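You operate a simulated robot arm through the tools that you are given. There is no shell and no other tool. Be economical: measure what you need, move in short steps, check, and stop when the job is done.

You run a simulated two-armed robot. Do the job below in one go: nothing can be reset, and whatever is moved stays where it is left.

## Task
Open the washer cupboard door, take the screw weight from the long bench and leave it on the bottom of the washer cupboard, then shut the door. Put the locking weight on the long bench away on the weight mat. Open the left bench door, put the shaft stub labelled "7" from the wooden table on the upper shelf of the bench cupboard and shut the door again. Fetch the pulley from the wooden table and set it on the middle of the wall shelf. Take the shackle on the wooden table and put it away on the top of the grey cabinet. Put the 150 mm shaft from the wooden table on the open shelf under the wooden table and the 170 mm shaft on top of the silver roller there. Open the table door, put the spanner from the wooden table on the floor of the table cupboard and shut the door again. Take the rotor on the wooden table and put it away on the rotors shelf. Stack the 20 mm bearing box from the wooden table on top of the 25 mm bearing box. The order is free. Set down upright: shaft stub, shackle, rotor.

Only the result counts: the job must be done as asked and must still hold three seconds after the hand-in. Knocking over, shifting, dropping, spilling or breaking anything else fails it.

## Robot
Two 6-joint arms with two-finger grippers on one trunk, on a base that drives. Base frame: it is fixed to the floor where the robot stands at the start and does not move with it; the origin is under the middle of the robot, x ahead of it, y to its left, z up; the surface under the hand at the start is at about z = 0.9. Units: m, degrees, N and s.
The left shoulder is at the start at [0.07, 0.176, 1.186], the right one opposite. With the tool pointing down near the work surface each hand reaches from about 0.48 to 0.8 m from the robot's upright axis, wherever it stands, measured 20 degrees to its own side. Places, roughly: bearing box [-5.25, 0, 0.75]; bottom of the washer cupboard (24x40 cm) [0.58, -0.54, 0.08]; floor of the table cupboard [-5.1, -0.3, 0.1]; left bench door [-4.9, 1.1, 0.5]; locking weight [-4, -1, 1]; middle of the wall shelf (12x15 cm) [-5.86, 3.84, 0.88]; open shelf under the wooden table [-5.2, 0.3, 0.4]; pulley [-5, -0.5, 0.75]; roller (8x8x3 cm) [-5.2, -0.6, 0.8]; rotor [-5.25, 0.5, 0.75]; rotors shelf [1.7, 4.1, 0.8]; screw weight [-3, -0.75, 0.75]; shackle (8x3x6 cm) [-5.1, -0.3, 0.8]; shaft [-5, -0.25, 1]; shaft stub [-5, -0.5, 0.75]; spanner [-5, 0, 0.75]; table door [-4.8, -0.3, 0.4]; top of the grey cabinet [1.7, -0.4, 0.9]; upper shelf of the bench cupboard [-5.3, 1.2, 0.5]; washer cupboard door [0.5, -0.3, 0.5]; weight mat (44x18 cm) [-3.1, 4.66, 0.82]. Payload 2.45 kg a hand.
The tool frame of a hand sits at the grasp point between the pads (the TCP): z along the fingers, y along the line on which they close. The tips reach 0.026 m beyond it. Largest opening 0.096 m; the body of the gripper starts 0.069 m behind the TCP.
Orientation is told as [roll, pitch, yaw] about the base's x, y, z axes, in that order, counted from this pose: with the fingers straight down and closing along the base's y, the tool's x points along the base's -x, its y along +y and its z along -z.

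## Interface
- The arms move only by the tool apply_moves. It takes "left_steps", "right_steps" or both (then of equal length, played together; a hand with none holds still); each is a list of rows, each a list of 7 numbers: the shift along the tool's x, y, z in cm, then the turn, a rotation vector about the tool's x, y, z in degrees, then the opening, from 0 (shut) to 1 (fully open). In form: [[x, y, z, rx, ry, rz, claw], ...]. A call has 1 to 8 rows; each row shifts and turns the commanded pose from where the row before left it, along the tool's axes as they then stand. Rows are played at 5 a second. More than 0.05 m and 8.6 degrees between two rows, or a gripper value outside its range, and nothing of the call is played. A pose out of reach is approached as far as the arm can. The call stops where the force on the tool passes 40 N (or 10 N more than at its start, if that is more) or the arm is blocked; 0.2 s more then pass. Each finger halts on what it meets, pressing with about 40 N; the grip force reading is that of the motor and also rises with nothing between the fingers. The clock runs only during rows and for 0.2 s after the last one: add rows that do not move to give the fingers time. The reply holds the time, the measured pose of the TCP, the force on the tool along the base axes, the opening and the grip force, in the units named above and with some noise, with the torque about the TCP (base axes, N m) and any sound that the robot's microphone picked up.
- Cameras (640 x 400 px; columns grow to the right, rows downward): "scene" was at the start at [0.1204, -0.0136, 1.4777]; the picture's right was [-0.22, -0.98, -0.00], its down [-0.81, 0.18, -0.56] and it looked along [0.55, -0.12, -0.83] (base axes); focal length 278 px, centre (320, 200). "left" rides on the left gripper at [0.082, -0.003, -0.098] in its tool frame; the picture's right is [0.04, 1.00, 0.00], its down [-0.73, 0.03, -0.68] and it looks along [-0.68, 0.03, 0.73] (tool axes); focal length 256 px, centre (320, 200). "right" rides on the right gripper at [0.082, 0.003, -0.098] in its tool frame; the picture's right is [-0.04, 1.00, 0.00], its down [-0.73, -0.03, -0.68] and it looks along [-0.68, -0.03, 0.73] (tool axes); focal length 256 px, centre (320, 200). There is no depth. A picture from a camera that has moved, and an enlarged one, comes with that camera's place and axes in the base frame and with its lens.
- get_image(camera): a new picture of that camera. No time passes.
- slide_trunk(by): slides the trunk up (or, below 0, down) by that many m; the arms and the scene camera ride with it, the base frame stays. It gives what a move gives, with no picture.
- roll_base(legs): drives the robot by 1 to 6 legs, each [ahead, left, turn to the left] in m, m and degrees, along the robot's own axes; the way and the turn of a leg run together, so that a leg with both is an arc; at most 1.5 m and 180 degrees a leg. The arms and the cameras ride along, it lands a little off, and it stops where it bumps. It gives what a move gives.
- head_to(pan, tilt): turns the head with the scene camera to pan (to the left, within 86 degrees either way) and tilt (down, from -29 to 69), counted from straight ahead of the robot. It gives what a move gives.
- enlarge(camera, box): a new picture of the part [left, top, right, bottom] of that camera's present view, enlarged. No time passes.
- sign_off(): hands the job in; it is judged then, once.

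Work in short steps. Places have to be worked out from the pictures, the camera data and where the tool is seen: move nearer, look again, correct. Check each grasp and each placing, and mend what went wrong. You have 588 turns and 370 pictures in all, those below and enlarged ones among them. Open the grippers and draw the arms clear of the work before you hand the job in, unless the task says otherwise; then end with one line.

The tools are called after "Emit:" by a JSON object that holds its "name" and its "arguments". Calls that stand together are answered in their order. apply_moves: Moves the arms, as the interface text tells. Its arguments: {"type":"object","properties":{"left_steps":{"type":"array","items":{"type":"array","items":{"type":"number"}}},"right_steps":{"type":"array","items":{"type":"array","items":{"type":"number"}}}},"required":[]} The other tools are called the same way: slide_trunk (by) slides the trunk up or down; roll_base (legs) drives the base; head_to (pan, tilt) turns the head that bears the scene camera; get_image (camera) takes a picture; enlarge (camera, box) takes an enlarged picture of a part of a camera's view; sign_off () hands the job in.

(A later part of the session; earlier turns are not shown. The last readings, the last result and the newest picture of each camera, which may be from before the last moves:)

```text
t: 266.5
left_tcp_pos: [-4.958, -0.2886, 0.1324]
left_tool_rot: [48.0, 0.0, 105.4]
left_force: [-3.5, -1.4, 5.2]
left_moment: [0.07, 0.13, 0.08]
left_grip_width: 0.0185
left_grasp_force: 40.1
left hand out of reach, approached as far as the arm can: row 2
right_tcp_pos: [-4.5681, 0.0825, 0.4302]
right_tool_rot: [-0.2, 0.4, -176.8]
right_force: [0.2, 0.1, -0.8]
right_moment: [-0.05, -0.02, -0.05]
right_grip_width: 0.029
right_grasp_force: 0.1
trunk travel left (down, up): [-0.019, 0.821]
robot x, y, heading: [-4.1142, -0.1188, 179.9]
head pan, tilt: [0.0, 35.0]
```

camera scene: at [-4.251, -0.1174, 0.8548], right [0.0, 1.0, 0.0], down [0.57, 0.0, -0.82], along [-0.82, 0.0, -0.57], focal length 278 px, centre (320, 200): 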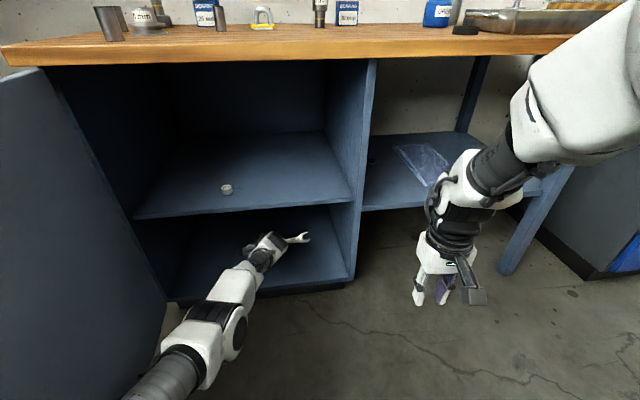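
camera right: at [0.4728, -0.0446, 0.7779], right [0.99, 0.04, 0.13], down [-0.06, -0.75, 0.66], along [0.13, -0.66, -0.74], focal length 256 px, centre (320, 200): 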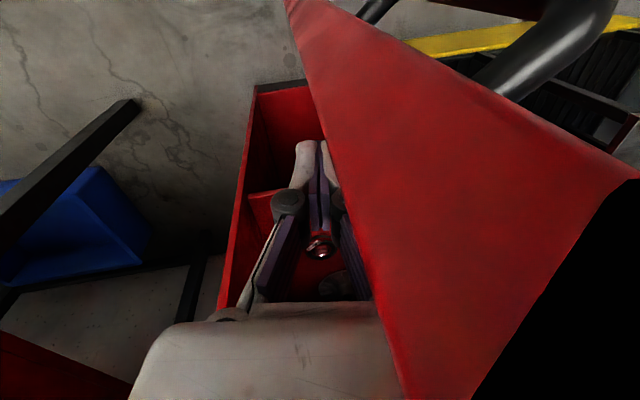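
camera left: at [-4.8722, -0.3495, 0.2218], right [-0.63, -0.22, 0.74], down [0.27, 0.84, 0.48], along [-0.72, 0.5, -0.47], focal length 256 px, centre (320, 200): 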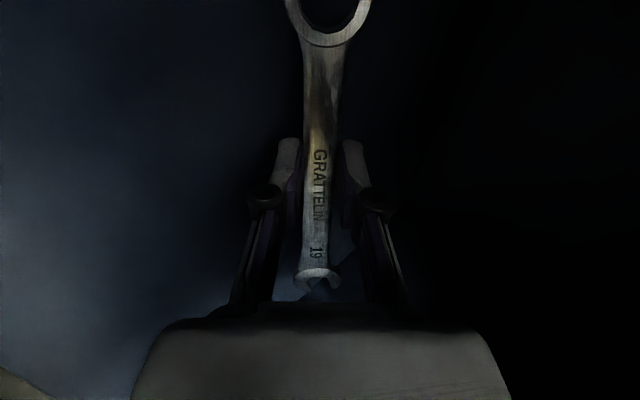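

Contact. Open gently, letting the spanner settle, then back out.

Emit:
{"name": "apply_moves", "arguments": {"left_steps": [[0, 0.2, -0.2, 0, 0, 0, 0.24], [0, 0.2, -0.2, 0, 0, 0, 0.28], [0, 0.2, -0.2, 0, 0, 0, 0.34], [0, 0.1, -0.2, 0, 0, 0, 0.4], [0, 0, 0, 0, 0, 0, 0.4]]}}

Emit:
{"name": "get_image", "arguments": {"camera": "left"}}

Emit:
{"name": "enlarge", "arguments": {"camera": "scene", "box": [160, 200, 360, 320]}}

```text
t: 267.7
left_tcp_pos: [-4.9579, -0.2883, 0.1404]
left_tool_rot: [47.9, 0.0, 105.4]
left_force: [0.6, -1.1, 0.0]
left_moment: [0.02, -0.04, 0.02]
left_grip_width: 0.0384
left_grasp_force: 0.0
right_tcp_pos: [-4.5681, 0.082, 0.4293]
right_tool_rot: [-0.1, 0.5, -176.8]
right_force: [-0.5, 0.6, 0.5]
right_moment: [0.01, 0.03, 0.02]
right_grip_width: 0.0286
right_grasp_force: 0.0
trunk travel left (down, up): [-0.019, 0.821]
robot x, y, heading: [-4.1154, -0.1202, 179.7]
head pan, tilt: [0.0, 35.0]
```

```text
247 pictures are left
camera left: at [-4.8616, -0.3473, 0.2031], right [-0.63, -0.22, 0.74], down [0.27, 0.84, 0.48], along [-0.72, 0.5, -0.47], focal length 256 px, centre (320, 200)
```

left: 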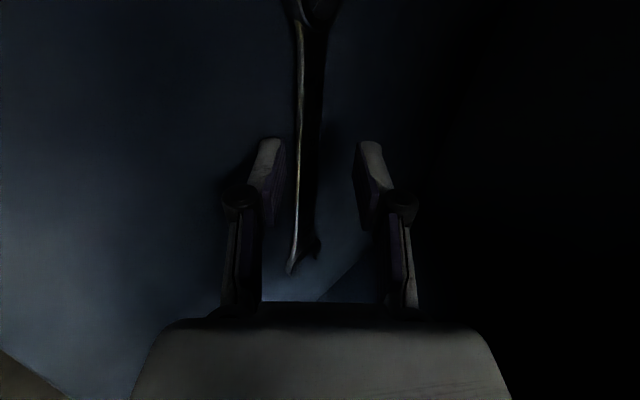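

```text
3.20 times, centred on (260, 260) of scene
camera zoom: at [-4.2508, -0.1174, 0.8549], right [0.0, 1.0, 0.0], down [0.57, 0.0, -0.82], along [-0.82, 0.0, -0.57], focal length 890 px, centre (512, 8)
```

zoom: 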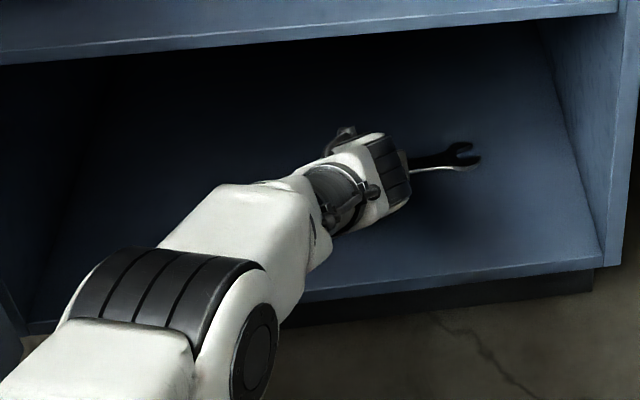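

Spanner is down. Lift 1.5 cm and back straight out, then look.

Emit:
{"name": "apply_moves", "arguments": {"left_steps": [[0, 0.4, -0.35, 0, 0, 0, 0.4], [0, 0.7, -0.65, 0, 0, 0, 0.4]]}}

Emit:
{"name": "roll_base", "arguments": {"legs": [[-0.4, 0, 0]]}}

Emit:
{"name": "enlarge", "arguments": {"camera": "scene", "box": [180, 140, 380, 280]}}

```text
t: 268.3
left_tcp_pos: [-4.9564, -0.2878, 0.1546]
left_tool_rot: [47.9, -0.2, 105.4]
left_force: [-0.4, 0.1, -0.7]
left_moment: [0.03, 0.04, -0.01]
left_grip_width: 0.0383
left_grasp_force: 0.1
right_tcp_pos: [-4.5681, 0.082, 0.4302]
right_tool_rot: [0.0, 0.5, -176.8]
right_force: [-1.0, 0.1, 0.1]
right_moment: [0.03, 0.03, -0.04]
right_grip_width: 0.0286
right_grasp_force: 0.0
trunk travel left (down, up): [-0.019, 0.821]
robot x, y, heading: [-4.1115, -0.125, 180.0]
head pan, tilt: [0.0, 35.0]
```

```text
t: 270.8
left_tcp_pos: [-4.5568, -0.2894, 0.1553]
left_tool_rot: [47.9, 0.0, 105.4]
left_force: [-1.0, -0.4, 0.1]
left_moment: [-0.02, 0.0, -0.01]
left_grip_width: 0.0383
left_grasp_force: 0.0
right_tcp_pos: [-4.1687, 0.0821, 0.4304]
right_tool_rot: [0.0, 0.6, -176.9]
right_force: [-0.2, -0.7, -0.2]
right_moment: [0.04, 0.0, -0.03]
right_grip_width: 0.0289
right_grasp_force: 0.1
trunk travel left (down, up): [-0.019, 0.821]
robot x, y, heading: [-3.7151, -0.1247, 179.5]
head pan, tilt: [0.0, 35.0]
```

```text
2.86 times, centred on (280, 210) of scene
camera zoom: at [-3.8513, -0.1191, 0.8549], right [0.01, 1.0, 0.0], down [0.57, 0.0, -0.82], along [-0.82, 0.01, -0.57], focal length 794 px, centre (434, 171)
```

zoom: 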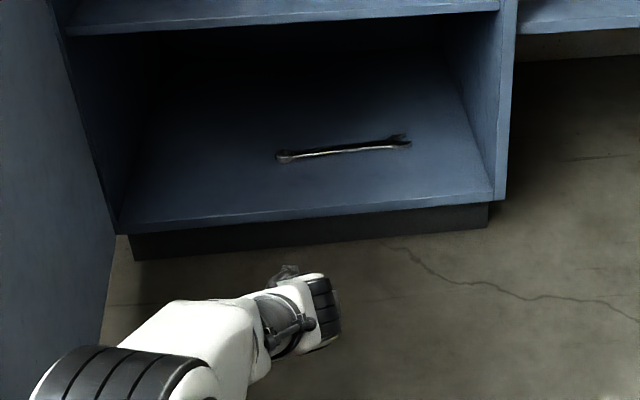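

The spanner lies on the cupboard floor. To close the door I'll straddle its top edge with vertical fingers. First raise and restore the vertical hand.

Emit:
{"name": "slide_trunk", "arguments": {"by": 0.4}}

Emit:
{"name": "slide_trunk", "arguments": {"by": 0.33}}

Emit:
{"name": "apply_moves", "arguments": {"left_steps": [[0, -0.7, -0.7, 8, 0, 0, 0.5], [0, -0.8, -0.5, 8, 0, 0, 0.5], [0, -1, -0.4, 8, 0, 0, 0.5], [0, -1.5, 0, 8, 0, 0, 0.5], [0, -1.5, 0, 8, 0, 0, 0.5], [0, -1.5, 0, 8, 0, 0, 0.5]]}}

Emit:
{"name": "apply_moves", "arguments": {"left_steps": [[0, 0, 0, 0, 0, -8.3, 0.5], [0, 0, 0, 0, 0, -8.3, 0.5], [0, 0, 0, 0, 0, -8.3, 0.5], [0, 0, 0, 0, 0, -8.3, 0.5], [0, 0, 0, 0, 0, -8.3, 0.5], [0, 0, 0, 0, 0, -8.3, 0.5], [0, 0, 0, 0, 0, -8.3, 0.5], [0, 0, 0, 0, 0, -8.3, 0.5]]}}

```text
t: 274.6
left_tcp_pos: [-4.5563, -0.2889, 0.5567]
left_tool_rot: [48.0, 0.0, 105.4]
left_force: [0.5, -0.7, 0.3]
left_moment: [0.0, -0.02, 0.01]
left_grip_width: 0.0385
left_grasp_force: 0.1
right_tcp_pos: [-4.1702, 0.0826, 0.8303]
right_tool_rot: [0.0, 0.4, -176.9]
right_force: [-0.6, -0.6, 0.4]
right_moment: [0.0, -0.01, 0.02]
right_grip_width: 0.029
right_grasp_force: 0.1
trunk travel left (down, up): [-0.419, 0.421]
robot x, y, heading: [-3.7141, -0.1245, 179.7]
head pan, tilt: [0.0, 35.0]
```

```text
t: 277.9
left_tcp_pos: [-4.5568, -0.289, 0.8847]
left_tool_rot: [47.9, 0.1, 105.4]
left_force: [0.1, -0.2, 0.2]
left_moment: [-0.04, 0.0, -0.01]
left_grip_width: 0.0385
left_grasp_force: 0.1
right_tcp_pos: [-4.1691, 0.0826, 1.1597]
right_tool_rot: [-0.1, 0.5, -176.9]
right_force: [-0.9, 0.1, -0.1]
right_moment: [0.01, 0.01, -0.04]
right_grip_width: 0.0287
right_grasp_force: 0.0
trunk travel left (down, up): [-0.749, 0.091]
robot x, y, heading: [-3.7117, -0.1221, 179.5]
head pan, tilt: [0.0, 35.0]
```

```text
t: 279.3
left_tcp_pos: [-4.4446, -0.2807, 0.8819]
left_tool_rot: [-0.2, -0.1, 105.4]
left_force: [0.1, 0.5, 0.0]
left_moment: [0.0, 0.01, 0.0]
left_grip_width: 0.0483
left_grasp_force: 0.1
left hand out of reach, approached as far as the arm can: row 3, 4, 5, 6
right_tcp_pos: [-4.1688, 0.0814, 1.1606]
right_tool_rot: [-0.2, 0.4, -177.0]
right_force: [-0.6, 0.1, 1.0]
right_moment: [0.0, 0.04, 0.0]
right_grip_width: 0.0286
right_grasp_force: 0.0
trunk travel left (down, up): [-0.749, 0.091]
robot x, y, heading: [-3.7126, -0.1235, 179.4]
head pan, tilt: [0.0, 35.0]
```

```text
t: 281.1
left_tcp_pos: [-4.4455, -0.2796, 0.8813]
left_tool_rot: [0.0, 0.1, 171.7]
left_force: [0.0, -0.2, 0.0]
left_moment: [0.02, 0.01, -0.01]
left_grip_width: 0.0478
left_grasp_force: 0.0
right_tcp_pos: [-4.1685, 0.0814, 1.1604]
right_tool_rot: [-0.1, 0.5, -176.8]
right_force: [0.3, 0.0, -0.3]
right_moment: [0.01, -0.03, -0.03]
right_grip_width: 0.0288
right_grasp_force: 0.0
trunk travel left (down, up): [-0.749, 0.091]
robot x, y, heading: [-3.7147, -0.1241, 179.6]
head pan, tilt: [0.0, 35.0]
```

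Emit:
{"name": "apply_moves", "arguments": {"left_steps": [[1.6, 3.5, 0, 0, 0, -1, 0.5], [1.6, 3.5, 0, 0, 0, -1, 0.5], [1.6, 3.5, 0, 0, 0, -1, 0.5], [1.6, 3.5, 0, 0, 0, -1, 0.5], [1.6, 3.5, 0, 0, 0, -1, 0.5], [1.6, 3.5, 0, 0, 0, -1, 0.5]]}}

Emit:
{"name": "get_image", "arguments": {"camera": "left"}}

Emit:
{"name": "head_to", "arguments": {"pan": 25, "tilt": 45}}

Emit:
{"name": "get_image", "arguments": {"camera": "scene"}}

```text
t: 282.5
left_tcp_pos: [-4.3691, -0.502, 0.8822]
left_tool_rot: [-0.1, 0.0, 177.7]
left_force: [-0.7, 0.4, 0.1]
left_moment: [0.0, 0.03, 0.02]
left_grip_width: 0.0481
left_grasp_force: 0.0
right_tcp_pos: [-4.1682, 0.0813, 1.1605]
right_tool_rot: [-0.2, 0.5, -176.9]
right_force: [0.6, 0.1, -0.4]
right_moment: [0.04, 0.08, 0.0]
right_grip_width: 0.0287
right_grasp_force: 0.1
trunk travel left (down, up): [-0.749, 0.091]
robot x, y, heading: [-3.7137, -0.1242, 179.7]
head pan, tilt: [0.0, 35.0]
```

```text
244 pictures are left
camera left: at [-4.2868, -0.5023, 0.9788], right [0.0, -1.0, 0.0], down [-0.73, 0.0, 0.68], along [-0.68, 0.0, -0.73], focal length 256 px, centre (320, 200)
```

left: 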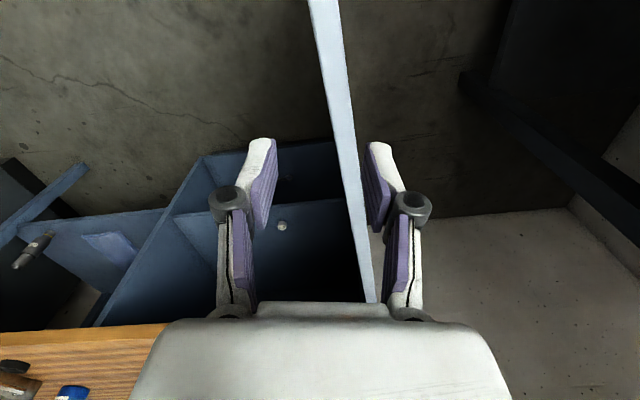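

```text
t: 283.4
left_tcp_pos: [-4.3699, -0.5015, 0.8814]
left_tool_rot: [0.0, 0.1, 177.7]
left_force: [1.0, 0.3, 0.4]
left_moment: [0.02, -0.02, 0.01]
left_grip_width: 0.048
left_grasp_force: 0.1
right_tcp_pos: [-4.1676, 0.0823, 1.1602]
right_tool_rot: [-0.2, 0.5, -176.9]
right_force: [-0.1, -0.5, 0.2]
right_moment: [-0.02, 0.0, 0.02]
right_grip_width: 0.029
right_grasp_force: 0.0
trunk travel left (down, up): [-0.749, 0.091]
robot x, y, heading: [-3.7145, -0.1196, 179.6]
head pan, tilt: [25.0, 45.0]
```

```text
243 pictures are left
camera scene: at [-3.8374, -0.1532, 1.5701], right [-0.42, 0.91, 0.0], down [0.64, 0.29, -0.71], along [-0.64, -0.29, -0.71], focal length 278 px, centre (320, 200)
```

scene: 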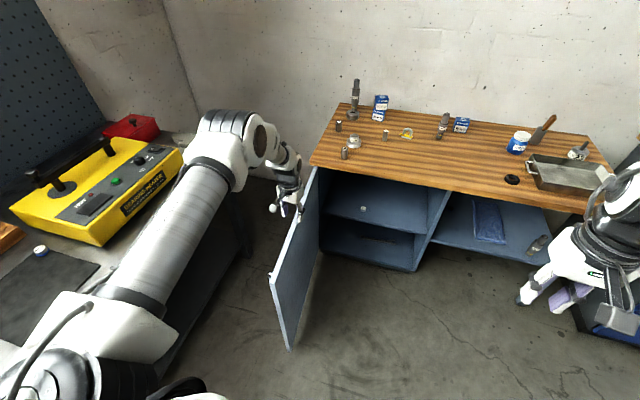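

Door top edge is just off the finger; shift 1.6 cm left, open a bit, lower over the door top.

Emit:
{"name": "apply_moves", "arguments": {"left_steps": [[0, 1.6, 0, 0, 0, 0, 0.65], [0, 0, 0, 0, 0, 0, 0.65]]}}

Emit:
{"name": "slide_trunk", "arguments": {"by": -0.09}}

Emit:
{"name": "get_image", "arguments": {"camera": "left"}}

```text
t: 284.0
left_tcp_pos: [-4.3709, -0.5154, 0.8818]
left_tool_rot: [0.0, 0.1, 177.7]
left_force: [-0.1, -0.4, 0.1]
left_moment: [-0.03, -0.02, -0.01]
left_grip_width: 0.0624
left_grasp_force: 0.1
right_tcp_pos: [-4.1694, 0.0818, 1.1609]
right_tool_rot: [-0.1, 0.4, -176.8]
right_force: [-0.7, 0.1, 0.0]
right_moment: [-0.03, 0.01, 0.03]
right_grip_width: 0.0286
right_grasp_force: 0.1
trunk travel left (down, up): [-0.749, 0.091]
robot x, y, heading: [-3.7131, -0.119, 179.5]
head pan, tilt: [25.0, 45.0]
```

```text
t: 285.2
left_tcp_pos: [-4.3709, -0.5141, 0.7934]
left_tool_rot: [0.0, 0.0, 177.7]
left_force: [0.6, -1.0, 1.0]
left_moment: [0.0, -0.01, -0.01]
left_grip_width: 0.0624
left_grasp_force: 0.1
right_tcp_pos: [-4.1687, 0.0812, 1.0697]
right_tool_rot: [-0.1, 0.5, -176.9]
right_force: [-0.1, 0.6, -0.8]
right_moment: [0.0, -0.02, 0.0]
right_grip_width: 0.0289
right_grasp_force: 0.0
trunk travel left (down, up): [-0.659, 0.181]
robot x, y, heading: [-3.7121, -0.1211, 179.6]
head pan, tilt: [25.0, 45.0]
```

```text
242 pictures are left
camera left: at [-4.2875, -0.516, 0.8902], right [0.0, -1.0, 0.0], down [-0.73, 0.0, 0.68], along [-0.68, 0.0, -0.73], focal length 256 px, centre (320, 200)
```

left: 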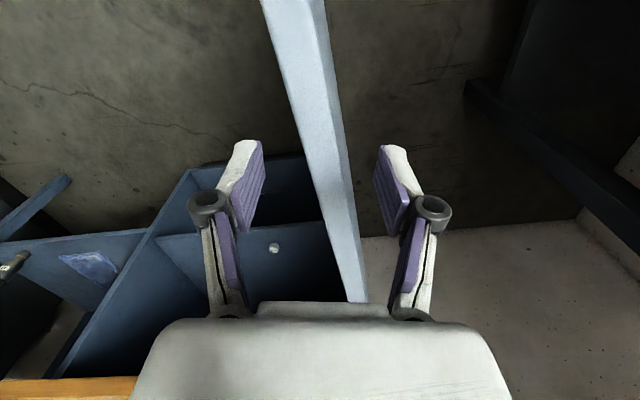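

Door is between the fingers. Lower and swing it toward closing with the base.

Emit:
{"name": "slide_trunk", "arguments": {"by": -0.065}}

Emit:
{"name": "roll_base", "arguments": {"legs": [[0.038, -0.112, 0], [0.074, -0.1, 0]]}}

Emit:
{"name": "get_image", "arguments": {"camera": "left"}}

```text
t: 286.2
left_tcp_pos: [-4.3701, -0.5162, 0.7274]
left_tool_rot: [-0.1, 0.1, 177.7]
left_force: [0.7, 0.3, 0.4]
left_moment: [-0.02, 0.0, 0.01]
left_grip_width: 0.0624
left_grasp_force: 0.0
right_tcp_pos: [-4.1692, 0.0817, 1.005]
right_tool_rot: [-0.2, 0.5, -176.8]
right_force: [-1.0, -0.2, -0.5]
right_moment: [-0.02, 0.02, -0.01]
right_grip_width: 0.0289
right_grasp_force: 0.1
trunk travel left (down, up): [-0.594, 0.246]
robot x, y, heading: [-3.715, -0.1225, 179.5]
head pan, tilt: [25.0, 45.0]
```

```text
t: 288.3
left_tcp_pos: [-4.4796, -0.3075, 0.7256]
left_tool_rot: [0.0, 0.1, 178.1]
left_force: [-0.7, 0.4, -0.4]
left_moment: [0.01, 0.0, 0.0]
left_grip_width: 0.0625
left_grasp_force: 0.0
right_tcp_pos: [-4.2814, 0.2913, 1.0056]
right_tool_rot: [-0.2, 0.5, -176.6]
right_force: [0.2, 0.1, -0.6]
right_moment: [-0.02, -0.02, 0.0]
right_grip_width: 0.0287
right_grasp_force: 0.1
trunk travel left (down, up): [-0.594, 0.246]
robot x, y, heading: [-3.8262, 0.09, 180.1]
head pan, tilt: [25.0, 45.0]
```

```text
241 pictures are left
camera left: at [-4.3973, -0.3077, 0.8249], right [0.01, -1.0, 0.0], down [-0.74, -0.01, 0.68], along [-0.68, 0.0, -0.74], focal length 256 px, centre (320, 200)
```

left: 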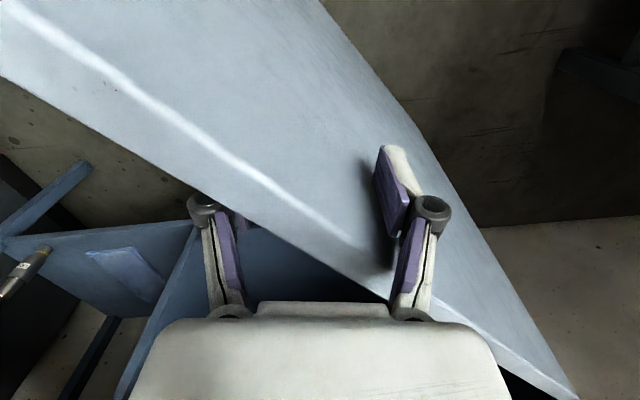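

Outer finger pushes well. Now lift, close the fist, shift to the outer side, lower and push the door shut from outside.

Emit:
{"name": "slide_trunk", "arguments": {"by": 0.1}}

Emit:
{"name": "apply_moves", "arguments": {"left_steps": [[0, 0, 0, 0, 0, 0, 0], [0, 0, 0, 0, 0, 0, 0]]}}

Emit:
{"name": "roll_base", "arguments": {"legs": [[-0.05, 0.05, 0]]}}

Emit:
{"name": "slide_trunk", "arguments": {"by": -0.14}}

Emit:
{"name": "get_image", "arguments": {"camera": "left"}}

```text
t: 289.7
left_tcp_pos: [-4.4812, -0.3077, 0.827]
left_tool_rot: [0.0, 0.1, 178.1]
left_force: [0.1, 0.6, 0.5]
left_moment: [0.04, 0.01, 0.0]
left_grip_width: 0.0624
left_grasp_force: 0.0
right_tcp_pos: [-4.282, 0.2921, 1.1049]
right_tool_rot: [-0.2, 0.5, -176.6]
right_force: [0.7, 0.2, 1.1]
right_moment: [0.03, 0.02, -0.01]
right_grip_width: 0.0289
right_grasp_force: 0.1
trunk travel left (down, up): [-0.694, 0.146]
robot x, y, heading: [-3.8291, 0.0852, 180.1]
head pan, tilt: [25.0, 45.0]
```

```text
t: 290.3
left_tcp_pos: [-4.48, -0.3075, 0.8266]
left_tool_rot: [-0.1, 0.1, 178.1]
left_force: [0.2, -1.1, 0.2]
left_moment: [0.01, 0.02, -0.01]
left_grip_width: 0.0
left_grasp_force: 28.7
right_tcp_pos: [-4.2814, 0.2903, 1.1048]
right_tool_rot: [-0.2, 0.5, -176.6]
right_force: [0.0, 0.3, 0.2]
right_moment: [-0.01, -0.01, 0.01]
right_grip_width: 0.0287
right_grasp_force: 0.1
trunk travel left (down, up): [-0.694, 0.146]
robot x, y, heading: [-3.824, 0.0911, 179.8]
head pan, tilt: [25.0, 45.0]
```

```text
t: 291.3
left_tcp_pos: [-4.4308, -0.3577, 0.8266]
left_tool_rot: [0.0, 0.0, 178.0]
left_force: [0.1, 0.5, -0.5]
left_moment: [-0.03, -0.03, -0.01]
left_grip_width: 0.0001
left_grasp_force: 28.1
right_tcp_pos: [-4.2319, 0.2419, 1.1044]
right_tool_rot: [-0.1, 0.5, -176.7]
right_force: [0.3, -0.6, 0.0]
right_moment: [-0.01, 0.05, 0.02]
right_grip_width: 0.029
right_grasp_force: 0.0
trunk travel left (down, up): [-0.694, 0.146]
robot x, y, heading: [-3.7724, 0.04, 180.1]
head pan, tilt: [25.0, 45.0]
```

```text
t: 293.0
left_tcp_pos: [-4.4296, -0.3586, 0.6889]
left_tool_rot: [0.0, 0.2, 178.0]
left_force: [0.1, 0.3, 0.6]
left_moment: [-0.01, 0.01, -0.01]
left_grip_width: 0.0001
left_grasp_force: 29.0
right_tcp_pos: [-4.231, 0.2399, 0.9654]
right_tool_rot: [-0.2, 0.5, -176.7]
right_force: [-0.1, 0.3, 0.8]
right_moment: [0.01, 0.03, 0.01]
right_grip_width: 0.0287
right_grasp_force: 0.0
trunk travel left (down, up): [-0.554, 0.286]
robot x, y, heading: [-3.7712, 0.0372, 179.6]
head pan, tilt: [25.0, 45.0]
```

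```text
240 pictures are left
camera left: at [-4.347, -0.3582, 0.7852], right [0.01, -1.0, 0.0], down [-0.73, 0.0, 0.68], along [-0.68, 0.0, -0.73], focal length 256 px, centre (320, 200)
```

left: 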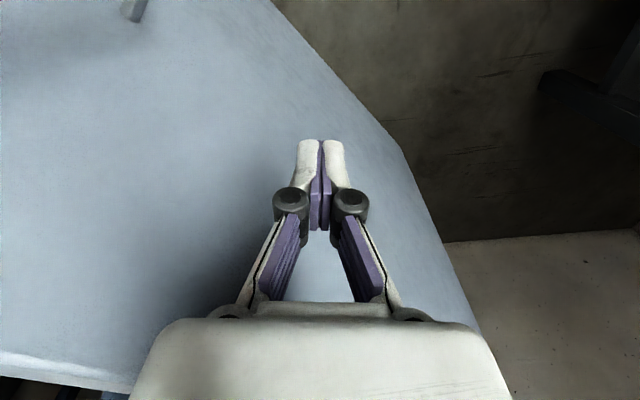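

I pitch the fist forward (to pass under the table overhang) and then push.

Emit:
{"name": "roll_base", "arguments": {"legs": [[-0.1, 0, 0]]}}

Emit:
{"name": "apply_moves", "arguments": {"left_steps": [[-1.5, -1.5, 0, 0, -8, 0, 0], [-1.5, -1.5, 0, 0, -8, 0, 0], [-1.5, -1.5, 0.5, 0, -8, 0, 0], [-1.5, -1.5, 0.5, 0, -8, 0, 0], [-1, -1.5, 0.5, 0, -8, 0, 0]]}}

Emit:
{"name": "slide_trunk", "arguments": {"by": -0.12}}

Emit:
{"name": "get_image", "arguments": {"camera": "scene"}}

```text
t: 294.1
left_tcp_pos: [-4.3301, -0.3584, 0.6888]
left_tool_rot: [0.0, 0.1, 178.0]
left_force: [0.6, 0.3, 0.3]
left_moment: [0.02, 0.0, -0.01]
left_grip_width: 0.0002
left_grasp_force: 28.9
right_tcp_pos: [-4.1324, 0.24, 0.9655]
right_tool_rot: [-0.2, 0.4, -176.6]
right_force: [0.1, 0.7, -0.5]
right_moment: [0.01, 0.03, 0.0]
right_grip_width: 0.0287
right_grasp_force: 0.0
trunk travel left (down, up): [-0.554, 0.286]
robot x, y, heading: [-3.6735, 0.0374, 179.9]
head pan, tilt: [25.0, 45.0]
```

```text
t: 295.3
left_tcp_pos: [-4.3808, -0.2926, 0.6895]
left_tool_rot: [-3.2, -28.4, 178.0]
left_force: [-0.1, -0.6, -0.3]
left_moment: [0.0, 0.02, -0.05]
left_grip_width: 0.0001
left_grasp_force: 29.0
left hand out of reach, approached as far as the arm can: row 4, 5
right_tcp_pos: [-4.1327, 0.2408, 0.966]
right_tool_rot: [-0.1, 0.5, -176.6]
right_force: [-0.1, 0.8, 0.7]
right_moment: [0.03, 0.01, 0.02]
right_grip_width: 0.0287
right_grasp_force: 0.0
trunk travel left (down, up): [-0.554, 0.286]
robot x, y, heading: [-3.6768, 0.0363, 180.1]
head pan, tilt: [25.0, 45.0]
```

```text
t: 296.8
left_tcp_pos: [-4.3808, -0.2937, 0.5705]
left_tool_rot: [-3.3, -28.4, 178.1]
left_force: [0.2, -0.7, 0.3]
left_moment: [0.03, -0.01, -0.05]
left_grip_width: 0.0
left_grasp_force: 28.4
right_tcp_pos: [-4.1326, 0.2407, 0.8449]
right_tool_rot: [0.0, 0.5, -176.6]
right_force: [0.5, -0.4, 0.1]
right_moment: [0.01, -0.01, -0.01]
right_grip_width: 0.029
right_grasp_force: 0.2
trunk travel left (down, up): [-0.434, 0.406]
robot x, y, heading: [-3.6765, 0.0346, 179.9]
head pan, tilt: [25.0, 45.0]
```

```text
239 pictures are left
camera scene: at [-3.799, 0.0065, 1.2551], right [-0.42, 0.91, 0.0], down [0.64, 0.3, -0.71], along [-0.64, -0.3, -0.71], focal length 278 px, centre (320, 200)
```

scene: 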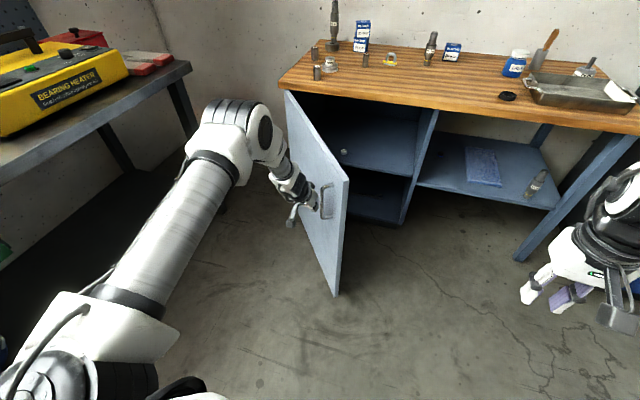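

Emit:
{"name": "slide_trunk", "arguments": {"by": -0.07}}

Emit:
{"name": "roll_base", "arguments": {"legs": [[0.1, -0.06, 0], [0.1, -0.04, 0]]}}

Emit:
{"name": "get_image", "arguments": {"camera": "scene"}}

```text
t: 297.9
left_tcp_pos: [-4.382, -0.2945, 0.4988]
left_tool_rot: [-3.2, -28.4, 178.1]
left_force: [-0.4, 0.5, -0.3]
left_moment: [0.0, 0.01, 0.02]
left_grip_width: 0.0001
left_grasp_force: 28.7
right_tcp_pos: [-4.1318, 0.2406, 0.7755]
right_tool_rot: [-0.1, 0.4, -176.6]
right_force: [0.2, -1.1, 0.5]
right_moment: [0.0, 0.02, 0.0]
right_grip_width: 0.0289
right_grasp_force: 0.1
trunk travel left (down, up): [-0.364, 0.476]
robot x, y, heading: [-3.6753, 0.0385, 180.1]
head pan, tilt: [25.0, 45.0]
```

```text
t: 299.9
left_tcp_pos: [-4.581, -0.1962, 0.4989]
left_tool_rot: [-3.2, -28.3, 178.0]
left_force: [1.1, -0.2, -0.2]
left_moment: [0.01, 0.02, 0.04]
left_grip_width: 0.0
left_grasp_force: 28.6
right_tcp_pos: [-4.3338, 0.3382, 0.7746]
right_tool_rot: [-0.1, 0.6, -176.6]
right_force: [-0.6, 0.7, -0.8]
right_moment: [0.0, -0.04, -0.02]
right_grip_width: 0.0287
right_grasp_force: 0.0
trunk travel left (down, up): [-0.364, 0.476]
robot x, y, heading: [-3.8754, 0.142, -180.0]
head pan, tilt: [25.0, 45.0]
```

```text
238 pictures are left
camera scene: at [-4.001, 0.1052, 1.1849], right [-0.42, 0.91, 0.0], down [0.64, 0.3, -0.71], along [-0.64, -0.3, -0.71], focal length 278 px, centre (320, 200)
```

scene: 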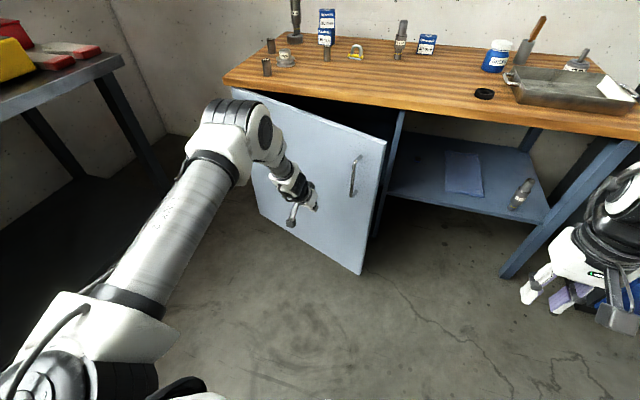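

Emit:
{"name": "roll_base", "arguments": {"legs": [[0.12, -0.03, 0]]}}

Emit:
{"name": "roll_base", "arguments": {"legs": [[0.05, -0.01, 0], [0.05, 0, 0], [0.05, 0, 0]]}}

Emit:
{"name": "get_image", "arguments": {"camera": "scene"}}

```text
t: 301.1
left_tcp_pos: [-4.7008, -0.1636, 0.499]
left_tool_rot: [-3.2, -28.3, 178.0]
left_force: [-0.6, 0.5, 0.0]
left_moment: [0.02, 0.0, -0.03]
left_grip_width: 0.0
left_grasp_force: 29.0
right_tcp_pos: [-4.4528, 0.3691, 0.7737]
right_tool_rot: [0.0, 0.6, -176.6]
right_force: [0.1, -0.1, -0.1]
right_moment: [-0.02, -0.04, -0.02]
right_grip_width: 0.0286
right_grasp_force: 0.0
trunk travel left (down, up): [-0.364, 0.476]
robot x, y, heading: [-3.9992, 0.1661, 179.8]
head pan, tilt: [25.0, 45.0]
```

```text
t: 303.0
left_tcp_pos: [-4.8062, -0.1534, 0.4946]
left_tool_rot: [-3.6, -27.5, 178.0]
left_force: [12.6, 3.8, 5.7]
left_moment: [0.02, -0.11, 0.03]
left_grip_width: 0.0
left_grasp_force: 28.2
right_tcp_pos: [-4.565, 0.3778, 0.7755]
right_tool_rot: [-0.2, 0.4, -176.6]
right_force: [0.1, -0.8, -0.8]
right_moment: [-0.03, 0.01, -0.02]
right_grip_width: 0.0288
right_grasp_force: 0.0
trunk travel left (down, up): [-0.364, 0.476]
robot x, y, heading: [-4.1141, 0.1826, -180.1]
head pan, tilt: [25.0, 45.0]
stopped in leg 3: the force on the tool passed its limit at 92 N (the readings are from after the stop); the commanded pose is now the measured one
```

```text
237 pictures are left
camera scene: at [-4.2317, 0.1453, 1.1851], right [-0.42, 0.91, 0.0], down [0.64, 0.3, -0.71], along [-0.64, -0.3, -0.71], focal length 278 px, centre (320, 200)
```

scene: 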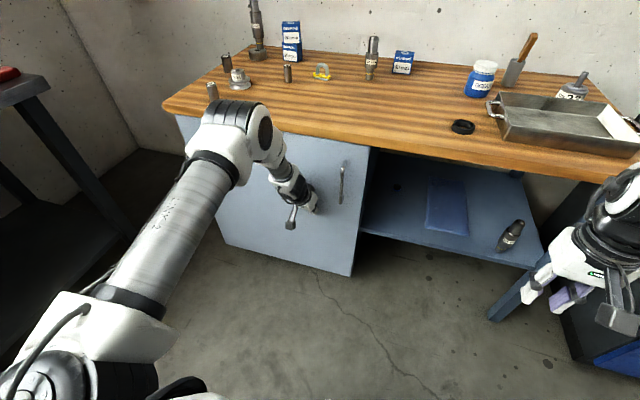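

Table door is shut. Next the blue bench's left door: back off, move right and look.

Emit:
{"name": "roll_base", "arguments": {"legs": [[-0.25, 0, 0], [0, -1.05, 0]]}}

Emit:
{"name": "slide_trunk", "arguments": {"by": 0.2}}

Emit:
{"name": "head_to", "arguments": {"pan": 0, "tilt": 35}}

Emit:
{"name": "get_image", "arguments": {"camera": "scene"}}

Emit:
{"name": "get_image", "arguments": {"camera": "left"}}

```text
t: 309.8
left_tcp_pos: [-4.5593, 0.9026, 0.4945]
left_tool_rot: [-3.5, -27.5, 177.7]
left_force: [0.4, -0.1, -0.1]
left_moment: [0.04, 0.01, -0.01]
left_grip_width: 0.0001
left_grasp_force: 28.3
right_tcp_pos: [-4.3134, 1.4324, 0.7758]
right_tool_rot: [-0.1, 0.5, -176.8]
right_force: [-0.1, 0.2, -0.1]
right_moment: [-0.05, 0.03, -0.01]
right_grip_width: 0.0288
right_grasp_force: 0.1
trunk travel left (down, up): [-0.364, 0.476]
robot x, y, heading: [-3.8576, 1.229, 179.4]
head pan, tilt: [25.0, 45.0]
```

```text
t: 312.0
left_tcp_pos: [-4.56, 0.9032, 0.6937]
left_tool_rot: [-3.5, -27.5, 177.8]
left_force: [-0.1, -0.3, 0.4]
left_moment: [0.0, -0.02, 0.02]
left_grip_width: 0.0
left_grasp_force: 28.2
right_tcp_pos: [-4.3137, 1.4337, 0.9753]
right_tool_rot: [-0.1, 0.4, -176.8]
right_force: [-0.5, -0.3, -0.1]
right_moment: [0.01, 0.0, 0.01]
right_grip_width: 0.0288
right_grasp_force: 0.1
trunk travel left (down, up): [-0.564, 0.276]
robot x, y, heading: [-3.8628, 1.229, 179.6]
head pan, tilt: [25.0, 45.0]
```

```text
t: 312.9
left_tcp_pos: [-4.5598, 0.9026, 0.6949]
left_tool_rot: [-3.5, -27.5, 177.6]
left_force: [0.5, 0.3, -0.4]
left_moment: [0.05, -0.02, 0.0]
left_grip_width: 0.0001
left_grasp_force: 27.9
right_tcp_pos: [-4.3138, 1.4324, 0.9759]
right_tool_rot: [-0.2, 0.6, -176.9]
right_force: [-0.6, 0.5, 0.4]
right_moment: [0.02, 0.0, 0.01]
right_grip_width: 0.0291
right_grasp_force: 0.0
trunk travel left (down, up): [-0.564, 0.276]
robot x, y, heading: [-3.8589, 1.2293, 179.5]
head pan, tilt: [0.0, 35.0]
```

```text
236 pictures are left
camera scene: at [-3.9965, 1.2316, 1.3998], right [0.01, 1.0, 0.0], down [0.57, 0.0, -0.82], along [-0.82, 0.01, -0.57], focal length 278 px, centre (320, 200)
```

scene: 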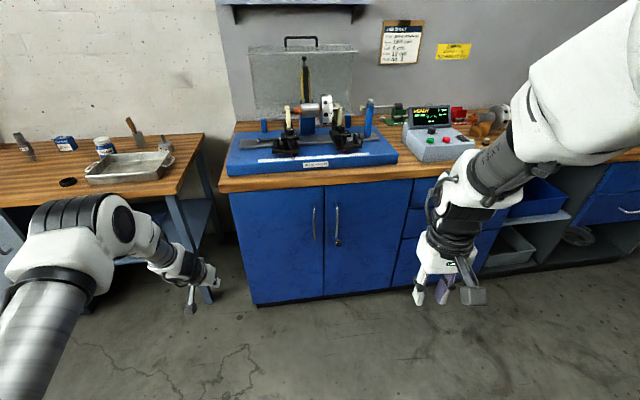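

```text
235 pictures are left
camera left: at [-4.4408, 0.895, 0.7434], right [-0.03, -1.0, -0.07], down [-0.34, -0.06, 0.94], along [-0.94, 0.05, -0.34], focal length 256 px, centre (320, 200)
```

left: 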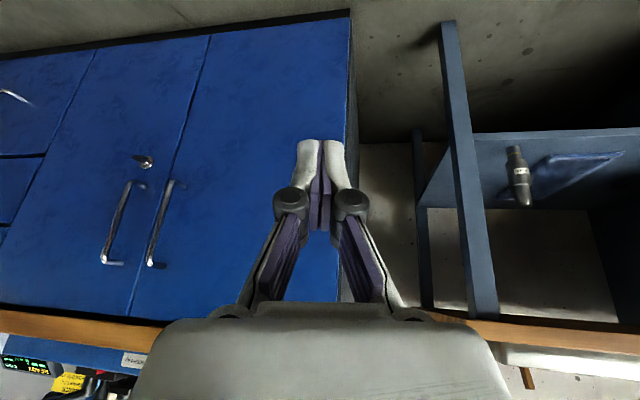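

The left door's handle is near (-4.85,1.185,0.65). I bring the left hand to a forward pose in front of it.

Emit:
{"name": "apply_moves", "arguments": {"left_steps": [[0, -3.5, 0, -0.7, -2, 0, 0.8], [0, -3.5, 0, -0.7, -2, 0, 0.8], [-0.6, -3.5, 0.4, -0.7, -2, 0, 0.8], [-0.6, -3.5, 0.4, -0.7, -2, 0, 0.8], [-0.6, -3.5, 0.4, -0.7, -2, 0, 0.8]]}}

Emit:
{"name": "roll_base", "arguments": {"legs": [[0, -0.1, 0], [0.12, 0, 0]]}}

Emit:
{"name": "get_image", "arguments": {"camera": "left"}}

```text
t: 314.1
left_tcp_pos: [-4.5547, 0.9956, 0.6909]
left_tool_rot: [-4.3, -31.8, 175.9]
left_force: [-1.0, 0.4, -0.1]
left_moment: [0.01, -0.01, -0.02]
left_grip_width: 0.0771
left_grasp_force: 0.1
left hand out of reach, approached as far as the arm can: row 3, 4, 5
right_tcp_pos: [-4.3129, 1.4317, 0.9775]
right_tool_rot: [-0.2, 0.5, -176.9]
right_force: [-0.5, -0.6, -0.2]
right_moment: [0.01, 0.0, 0.0]
right_grip_width: 0.0291
right_grasp_force: 0.2
trunk travel left (down, up): [-0.564, 0.276]
robot x, y, heading: [-3.8582, 1.2279, 179.6]
head pan, tilt: [0.0, 35.0]
```

```text
t: 316.1
left_tcp_pos: [-4.6753, 1.0977, 0.6898]
left_tool_rot: [-4.2, -31.8, 175.9]
left_force: [0.2, 0.2, -0.1]
left_moment: [0.0, -0.01, 0.02]
left_grip_width: 0.0767
left_grasp_force: 0.1
right_tcp_pos: [-4.4321, 1.5333, 0.9759]
right_tool_rot: [-0.2, 0.5, -177.0]
right_force: [-0.8, 0.3, -0.1]
right_moment: [-0.03, -0.06, -0.01]
right_grip_width: 0.0289
right_grasp_force: 0.0
trunk travel left (down, up): [-0.564, 0.276]
robot x, y, heading: [-3.9793, 1.3296, 179.6]
head pan, tilt: [0.0, 35.0]
```

```text
234 pictures are left
camera left: at [-4.553, 1.0837, 0.7307], right [-0.08, -0.99, -0.08], down [-0.27, -0.06, 0.96], along [-0.96, 0.1, -0.27], focal length 256 px, centre (320, 200)
```

left: 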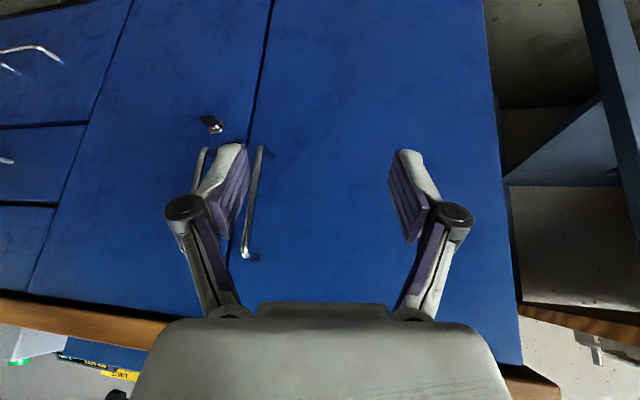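

Handle at (≈-4.85,1.194), the neighbouring handle only ~6 cm right; I use a smaller opening, shift right 9.7 cm and lower slightly.

Emit:
{"name": "apply_moves", "arguments": {"left_steps": [[0, 0, 0, -4, 0, -4, 0.5], [0, 0, 0, 0, 0, 0, 0.5]]}}

Emit:
{"name": "slide_trunk", "arguments": {"by": -0.035}}

Emit:
{"name": "roll_base", "arguments": {"legs": [[0.08, -0.097, 0]]}}

Emit:
{"name": "get_image", "arguments": {"camera": "left"}}

```text
t: 316.6
left_tcp_pos: [-4.674, 1.0959, 0.6909]
left_tool_rot: [-3.1, -31.3, -179.4]
left_force: [-0.7, -0.5, 0.1]
left_moment: [0.0, 0.0, 0.01]
left_grip_width: 0.048
left_grasp_force: 0.1
right_tcp_pos: [-4.434, 1.5315, 0.9744]
right_tool_rot: [-0.1, 0.4, -177.0]
right_force: [0.0, -0.7, 0.4]
right_moment: [0.02, -0.01, 0.03]
right_grip_width: 0.0287
right_grasp_force: 0.2
trunk travel left (down, up): [-0.564, 0.276]
robot x, y, heading: [-3.9742, 1.3295, 179.6]
head pan, tilt: [0.0, 35.0]
```

```text
t: 317.4
left_tcp_pos: [-4.6736, 1.0968, 0.6553]
left_tool_rot: [-3.2, -31.3, -179.4]
left_force: [0.5, -0.2, -0.6]
left_moment: [0.0, 0.0, 0.01]
left_grip_width: 0.0482
left_grasp_force: 0.0
right_tcp_pos: [-4.4343, 1.5334, 0.9405]
right_tool_rot: [-0.2, 0.4, -177.1]
right_force: [-0.5, 0.6, -1.1]
right_moment: [-0.02, 0.02, 0.0]
right_grip_width: 0.029
right_grasp_force: 0.1
trunk travel left (down, up): [-0.529, 0.311]
robot x, y, heading: [-3.9806, 1.3312, 179.7]
head pan, tilt: [0.0, 35.0]
```

```text
t: 318.7
left_tcp_pos: [-4.7544, 1.1925, 0.6556]
left_tool_rot: [-3.2, -31.3, -179.5]
left_force: [-0.1, -0.4, -0.3]
left_moment: [0.0, 0.0, 0.01]
left_grip_width: 0.0481
left_grasp_force: 0.0
right_tcp_pos: [-4.5117, 1.6308, 0.9393]
right_tool_rot: [-0.1, 0.6, -177.0]
right_force: [0.2, 1.1, 0.2]
right_moment: [-0.02, 0.04, -0.01]
right_grip_width: 0.0288
right_grasp_force: 0.0
trunk travel left (down, up): [-0.529, 0.311]
robot x, y, heading: [-4.0558, 1.4268, 179.8]
head pan, tilt: [0.0, 35.0]
```

```text
233 pictures are left
camera left: at [-4.6313, 1.1919, 0.6967], right [0.02, -1.0, -0.07], down [-0.28, -0.07, 0.96], along [-0.96, 0.0, -0.28], focal length 256 px, centre (320, 200)
```

left: 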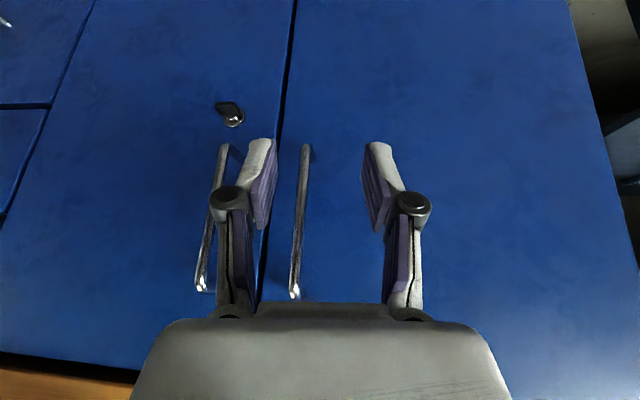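

Emit:
{"name": "roll_base", "arguments": {"legs": [[0.055, -0.013, 0]]}}

Emit:
{"name": "get_image", "arguments": {"camera": "left"}}

```text
t: 319.6
left_tcp_pos: [-4.8083, 1.206, 0.6547]
left_tool_rot: [-3.2, -31.2, -179.5]
left_force: [0.3, -0.3, 0.0]
left_moment: [-0.03, -0.02, -0.04]
left_grip_width: 0.0481
left_grasp_force: 0.0
right_tcp_pos: [-4.5672, 1.6437, 0.9397]
right_tool_rot: [-0.2, 0.5, -176.9]
right_force: [-1.9, 0.2, 0.0]
right_moment: [-0.04, -0.02, 0.02]
right_grip_width: 0.0288
right_grasp_force: 0.0
trunk travel left (down, up): [-0.529, 0.311]
robot x, y, heading: [-4.1122, 1.4406, 179.7]
head pan, tilt: [0.0, 35.0]
```

```text
232 pictures are left
camera left: at [-4.6863, 1.2052, 0.6961], right [0.02, -1.0, -0.07], down [-0.28, -0.07, 0.96], along [-0.96, 0.0, -0.28], focal length 256 px, centre (320, 200)
```

left: 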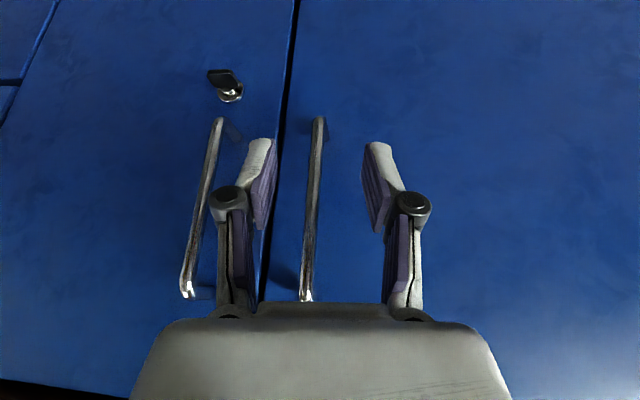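

Emit:
{"name": "apply_moves", "arguments": {"left_steps": [[-2.5, -0.4, 1.5, 0, 0, 0, 0.5], [0, 0, 0, 0, 0, 0, 0], [0, 0, 0, 0, 0, 0, 0], [0, 0, 0, 0, 0, 0, 0]]}}

```text
t: 320.6
left_tcp_pos: [-4.837, 1.2094, 0.6577]
left_tool_rot: [-3.2, -31.2, -179.4]
left_force: [0.0, -0.8, 0.1]
left_moment: [0.0, 0.02, 0.02]
left_grip_width: 0.0
left_grasp_force: 28.1
right_tcp_pos: [-4.5668, 1.6434, 0.9401]
right_tool_rot: [-0.2, 0.5, -176.9]
right_force: [-0.4, -0.3, 0.6]
right_moment: [0.02, -0.01, 0.03]
right_grip_width: 0.0289
right_grasp_force: 0.1
trunk travel left (down, up): [-0.529, 0.311]
robot x, y, heading: [-4.1127, 1.4396, 179.8]
head pan, tilt: [0.0, 35.0]
```

Missed the bar (closed to 0). Look.

Emit:
{"name": "get_image", "arguments": {"camera": "left"}}

```text
231 pictures are left
camera left: at [-4.7148, 1.2092, 0.6985], right [0.02, -1.0, -0.07], down [-0.28, -0.07, 0.96], along [-0.96, 0.0, -0.28], focal length 256 px, centre (320, 200)
```

left: 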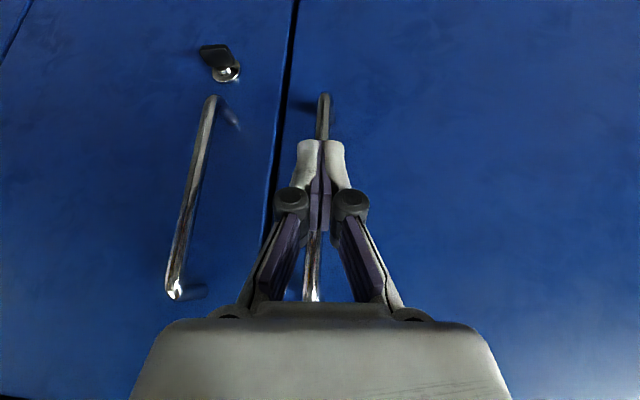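

The bar is further back (x≈-4.93). Open to 0.5, advance 7 cm, look again.

Emit:
{"name": "apply_moves", "arguments": {"left_steps": [[0, 0, 0, 0, 0, 0, 0.5], [0, 0, 0, 0, 0, 0, 0.5]]}}

Emit:
{"name": "roll_base", "arguments": {"legs": [[0.065, 0, 0]]}}

Emit:
{"name": "get_image", "arguments": {"camera": "left"}}

```text
t: 321.2
left_tcp_pos: [-4.8366, 1.2104, 0.6572]
left_tool_rot: [-3.2, -31.3, -179.4]
left_force: [0.7, -0.5, 0.5]
left_moment: [0.01, -0.02, 0.0]
left_grip_width: 0.0481
left_grasp_force: 0.0
right_tcp_pos: [-4.567, 1.6439, 0.9413]
right_tool_rot: [-0.1, 0.5, -176.8]
right_force: [0.8, 0.2, -0.1]
right_moment: [-0.01, 0.02, 0.01]
right_grip_width: 0.0288
right_grasp_force: 0.0
trunk travel left (down, up): [-0.529, 0.311]
robot x, y, heading: [-4.1093, 1.4406, 179.9]
head pan, tilt: [0.0, 35.0]
```

```text
t: 322.2
left_tcp_pos: [-4.901, 1.2104, 0.6589]
left_tool_rot: [-3.1, -31.3, -179.4]
left_force: [16.3, -0.1, 3.6]
left_moment: [-0.19, -0.17, 0.52]
left_grip_width: 0.0512
left_grasp_force: 2.2
right_tcp_pos: [-4.629, 1.6445, 0.9409]
right_tool_rot: [0.0, 0.5, -176.9]
right_force: [-0.7, 0.8, -0.5]
right_moment: [-0.03, 0.0, -0.04]
right_grip_width: 0.0288
right_grasp_force: 0.0
trunk travel left (down, up): [-0.529, 0.311]
robot x, y, heading: [-4.1759, 1.4419, 179.7]
head pan, tilt: [0.0, 35.0]
```

```text
230 pictures are left
camera left: at [-4.7782, 1.2101, 0.7002], right [0.02, -1.0, -0.07], down [-0.27, -0.07, 0.96], along [-0.96, 0.0, -0.27], focal length 256 px, centre (320, 200)
```

left: 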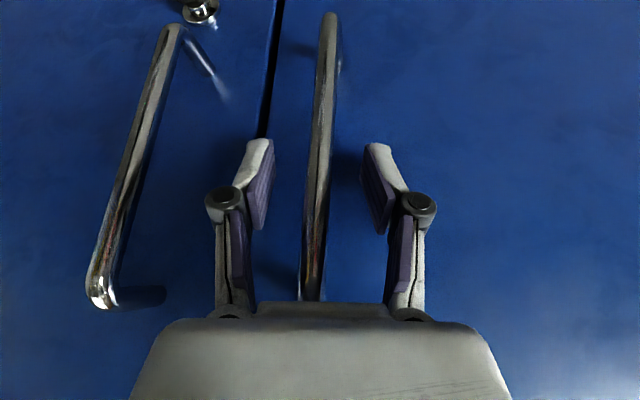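

Fingertips touch the door, bar in between. Close now.

Emit:
{"name": "apply_moves", "arguments": {"left_steps": [[0.4, 0, -0.3, 0, 0, 0, 0.5], [0, 0, 0, 0, 0, 0, 0], [0, 0, 0, 0, 0, 0, 0], [0, 0, 0, 0, 0, 0, 0]]}}

```text
t: 323.2
left_tcp_pos: [-4.8965, 1.2113, 0.6591]
left_tool_rot: [-3.1, -31.3, -179.4]
left_force: [-0.8, 5.1, 0.2]
left_moment: [-0.93, 0.05, 0.0]
left_grip_width: 0.0114
left_grasp_force: 38.0
right_tcp_pos: [-4.6299, 1.6447, 0.9407]
right_tool_rot: [-0.1, 0.5, -176.9]
right_force: [-0.1, -0.2, 0.1]
right_moment: [0.02, -0.02, 0.04]
right_grip_width: 0.0287
right_grasp_force: 0.1
trunk travel left (down, up): [-0.529, 0.311]
robot x, y, heading: [-4.1763, 1.4406, 179.6]
head pan, tilt: [0.0, 35.0]
```

Gripped. Pull open in small arc legs.

Emit:
{"name": "roll_base", "arguments": {"legs": [[-0.05, 0.003, 0]]}}

Emit:
{"name": "roll_base", "arguments": {"legs": [[-0.05, 0.012, 0]]}}

Emit:
{"name": "roll_base", "arguments": {"legs": [[-0.05, 0.02, 0]]}}

Emit:
{"name": "get_image", "arguments": {"camera": "scene"}}

```text
t: 324.2
left_tcp_pos: [-4.8453, 1.2086, 0.659]
left_tool_rot: [-3.1, -31.2, -179.6]
left_force: [3.3, 20.7, -7.3]
left_moment: [-0.84, 0.87, -0.05]
left_grip_width: 0.0117
left_grasp_force: 38.3
right_tcp_pos: [-4.5792, 1.6419, 0.9415]
right_tool_rot: [-0.1, 0.4, -176.9]
right_force: [0.6, -0.4, -0.4]
right_moment: [0.01, 0.02, 0.02]
right_grip_width: 0.0287
right_grasp_force: 0.0
trunk travel left (down, up): [-0.529, 0.311]
robot x, y, heading: [-4.1287, 1.437, 179.6]
head pan, tilt: [0.0, 35.0]
```

```text
t: 325.1
left_tcp_pos: [-4.7937, 1.1977, 0.6591]
left_tool_rot: [-3.0, -31.3, -179.7]
left_force: [7.4, 22.4, -3.4]
left_moment: [-0.75, 0.78, 0.01]
left_grip_width: 0.0117
left_grasp_force: 38.6
right_tcp_pos: [-4.5281, 1.6289, 0.9401]
right_tool_rot: [0.1, 0.3, -177.0]
right_force: [0.2, 0.5, 0.3]
right_moment: [0.03, 0.06, -0.03]
right_grip_width: 0.0287
right_grasp_force: 0.0
trunk travel left (down, up): [-0.529, 0.311]
robot x, y, heading: [-4.0779, 1.4242, 179.5]
head pan, tilt: [0.0, 35.0]
```

```text
t: 326.0
left_tcp_pos: [-4.7454, 1.1792, 0.6586]
left_tool_rot: [-3.1, -31.1, -179.8]
left_force: [7.9, 15.8, 3.6]
left_moment: [-0.69, 0.66, 0.0]
left_grip_width: 0.0114
left_grasp_force: 38.5
right_tcp_pos: [-4.4814, 1.6087, 0.9423]
right_tool_rot: [-0.1, 0.3, -177.0]
right_force: [-1.1, -0.6, -0.3]
right_moment: [0.04, 0.06, -0.05]
right_grip_width: 0.0285
right_grasp_force: 0.1
trunk travel left (down, up): [-0.529, 0.311]
robot x, y, heading: [-4.0289, 1.4069, 179.4]
head pan, tilt: [0.0, 35.0]
```

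```text
229 pictures are left
camera scene: at [-4.162, 1.4085, 1.3652], right [0.01, 1.0, 0.0], down [0.57, 0.0, -0.82], along [-0.82, 0.01, -0.57], focal length 278 px, centre (320, 200)
```

scene: 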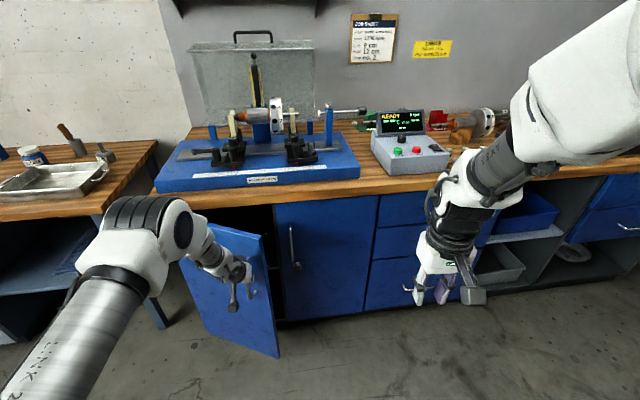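

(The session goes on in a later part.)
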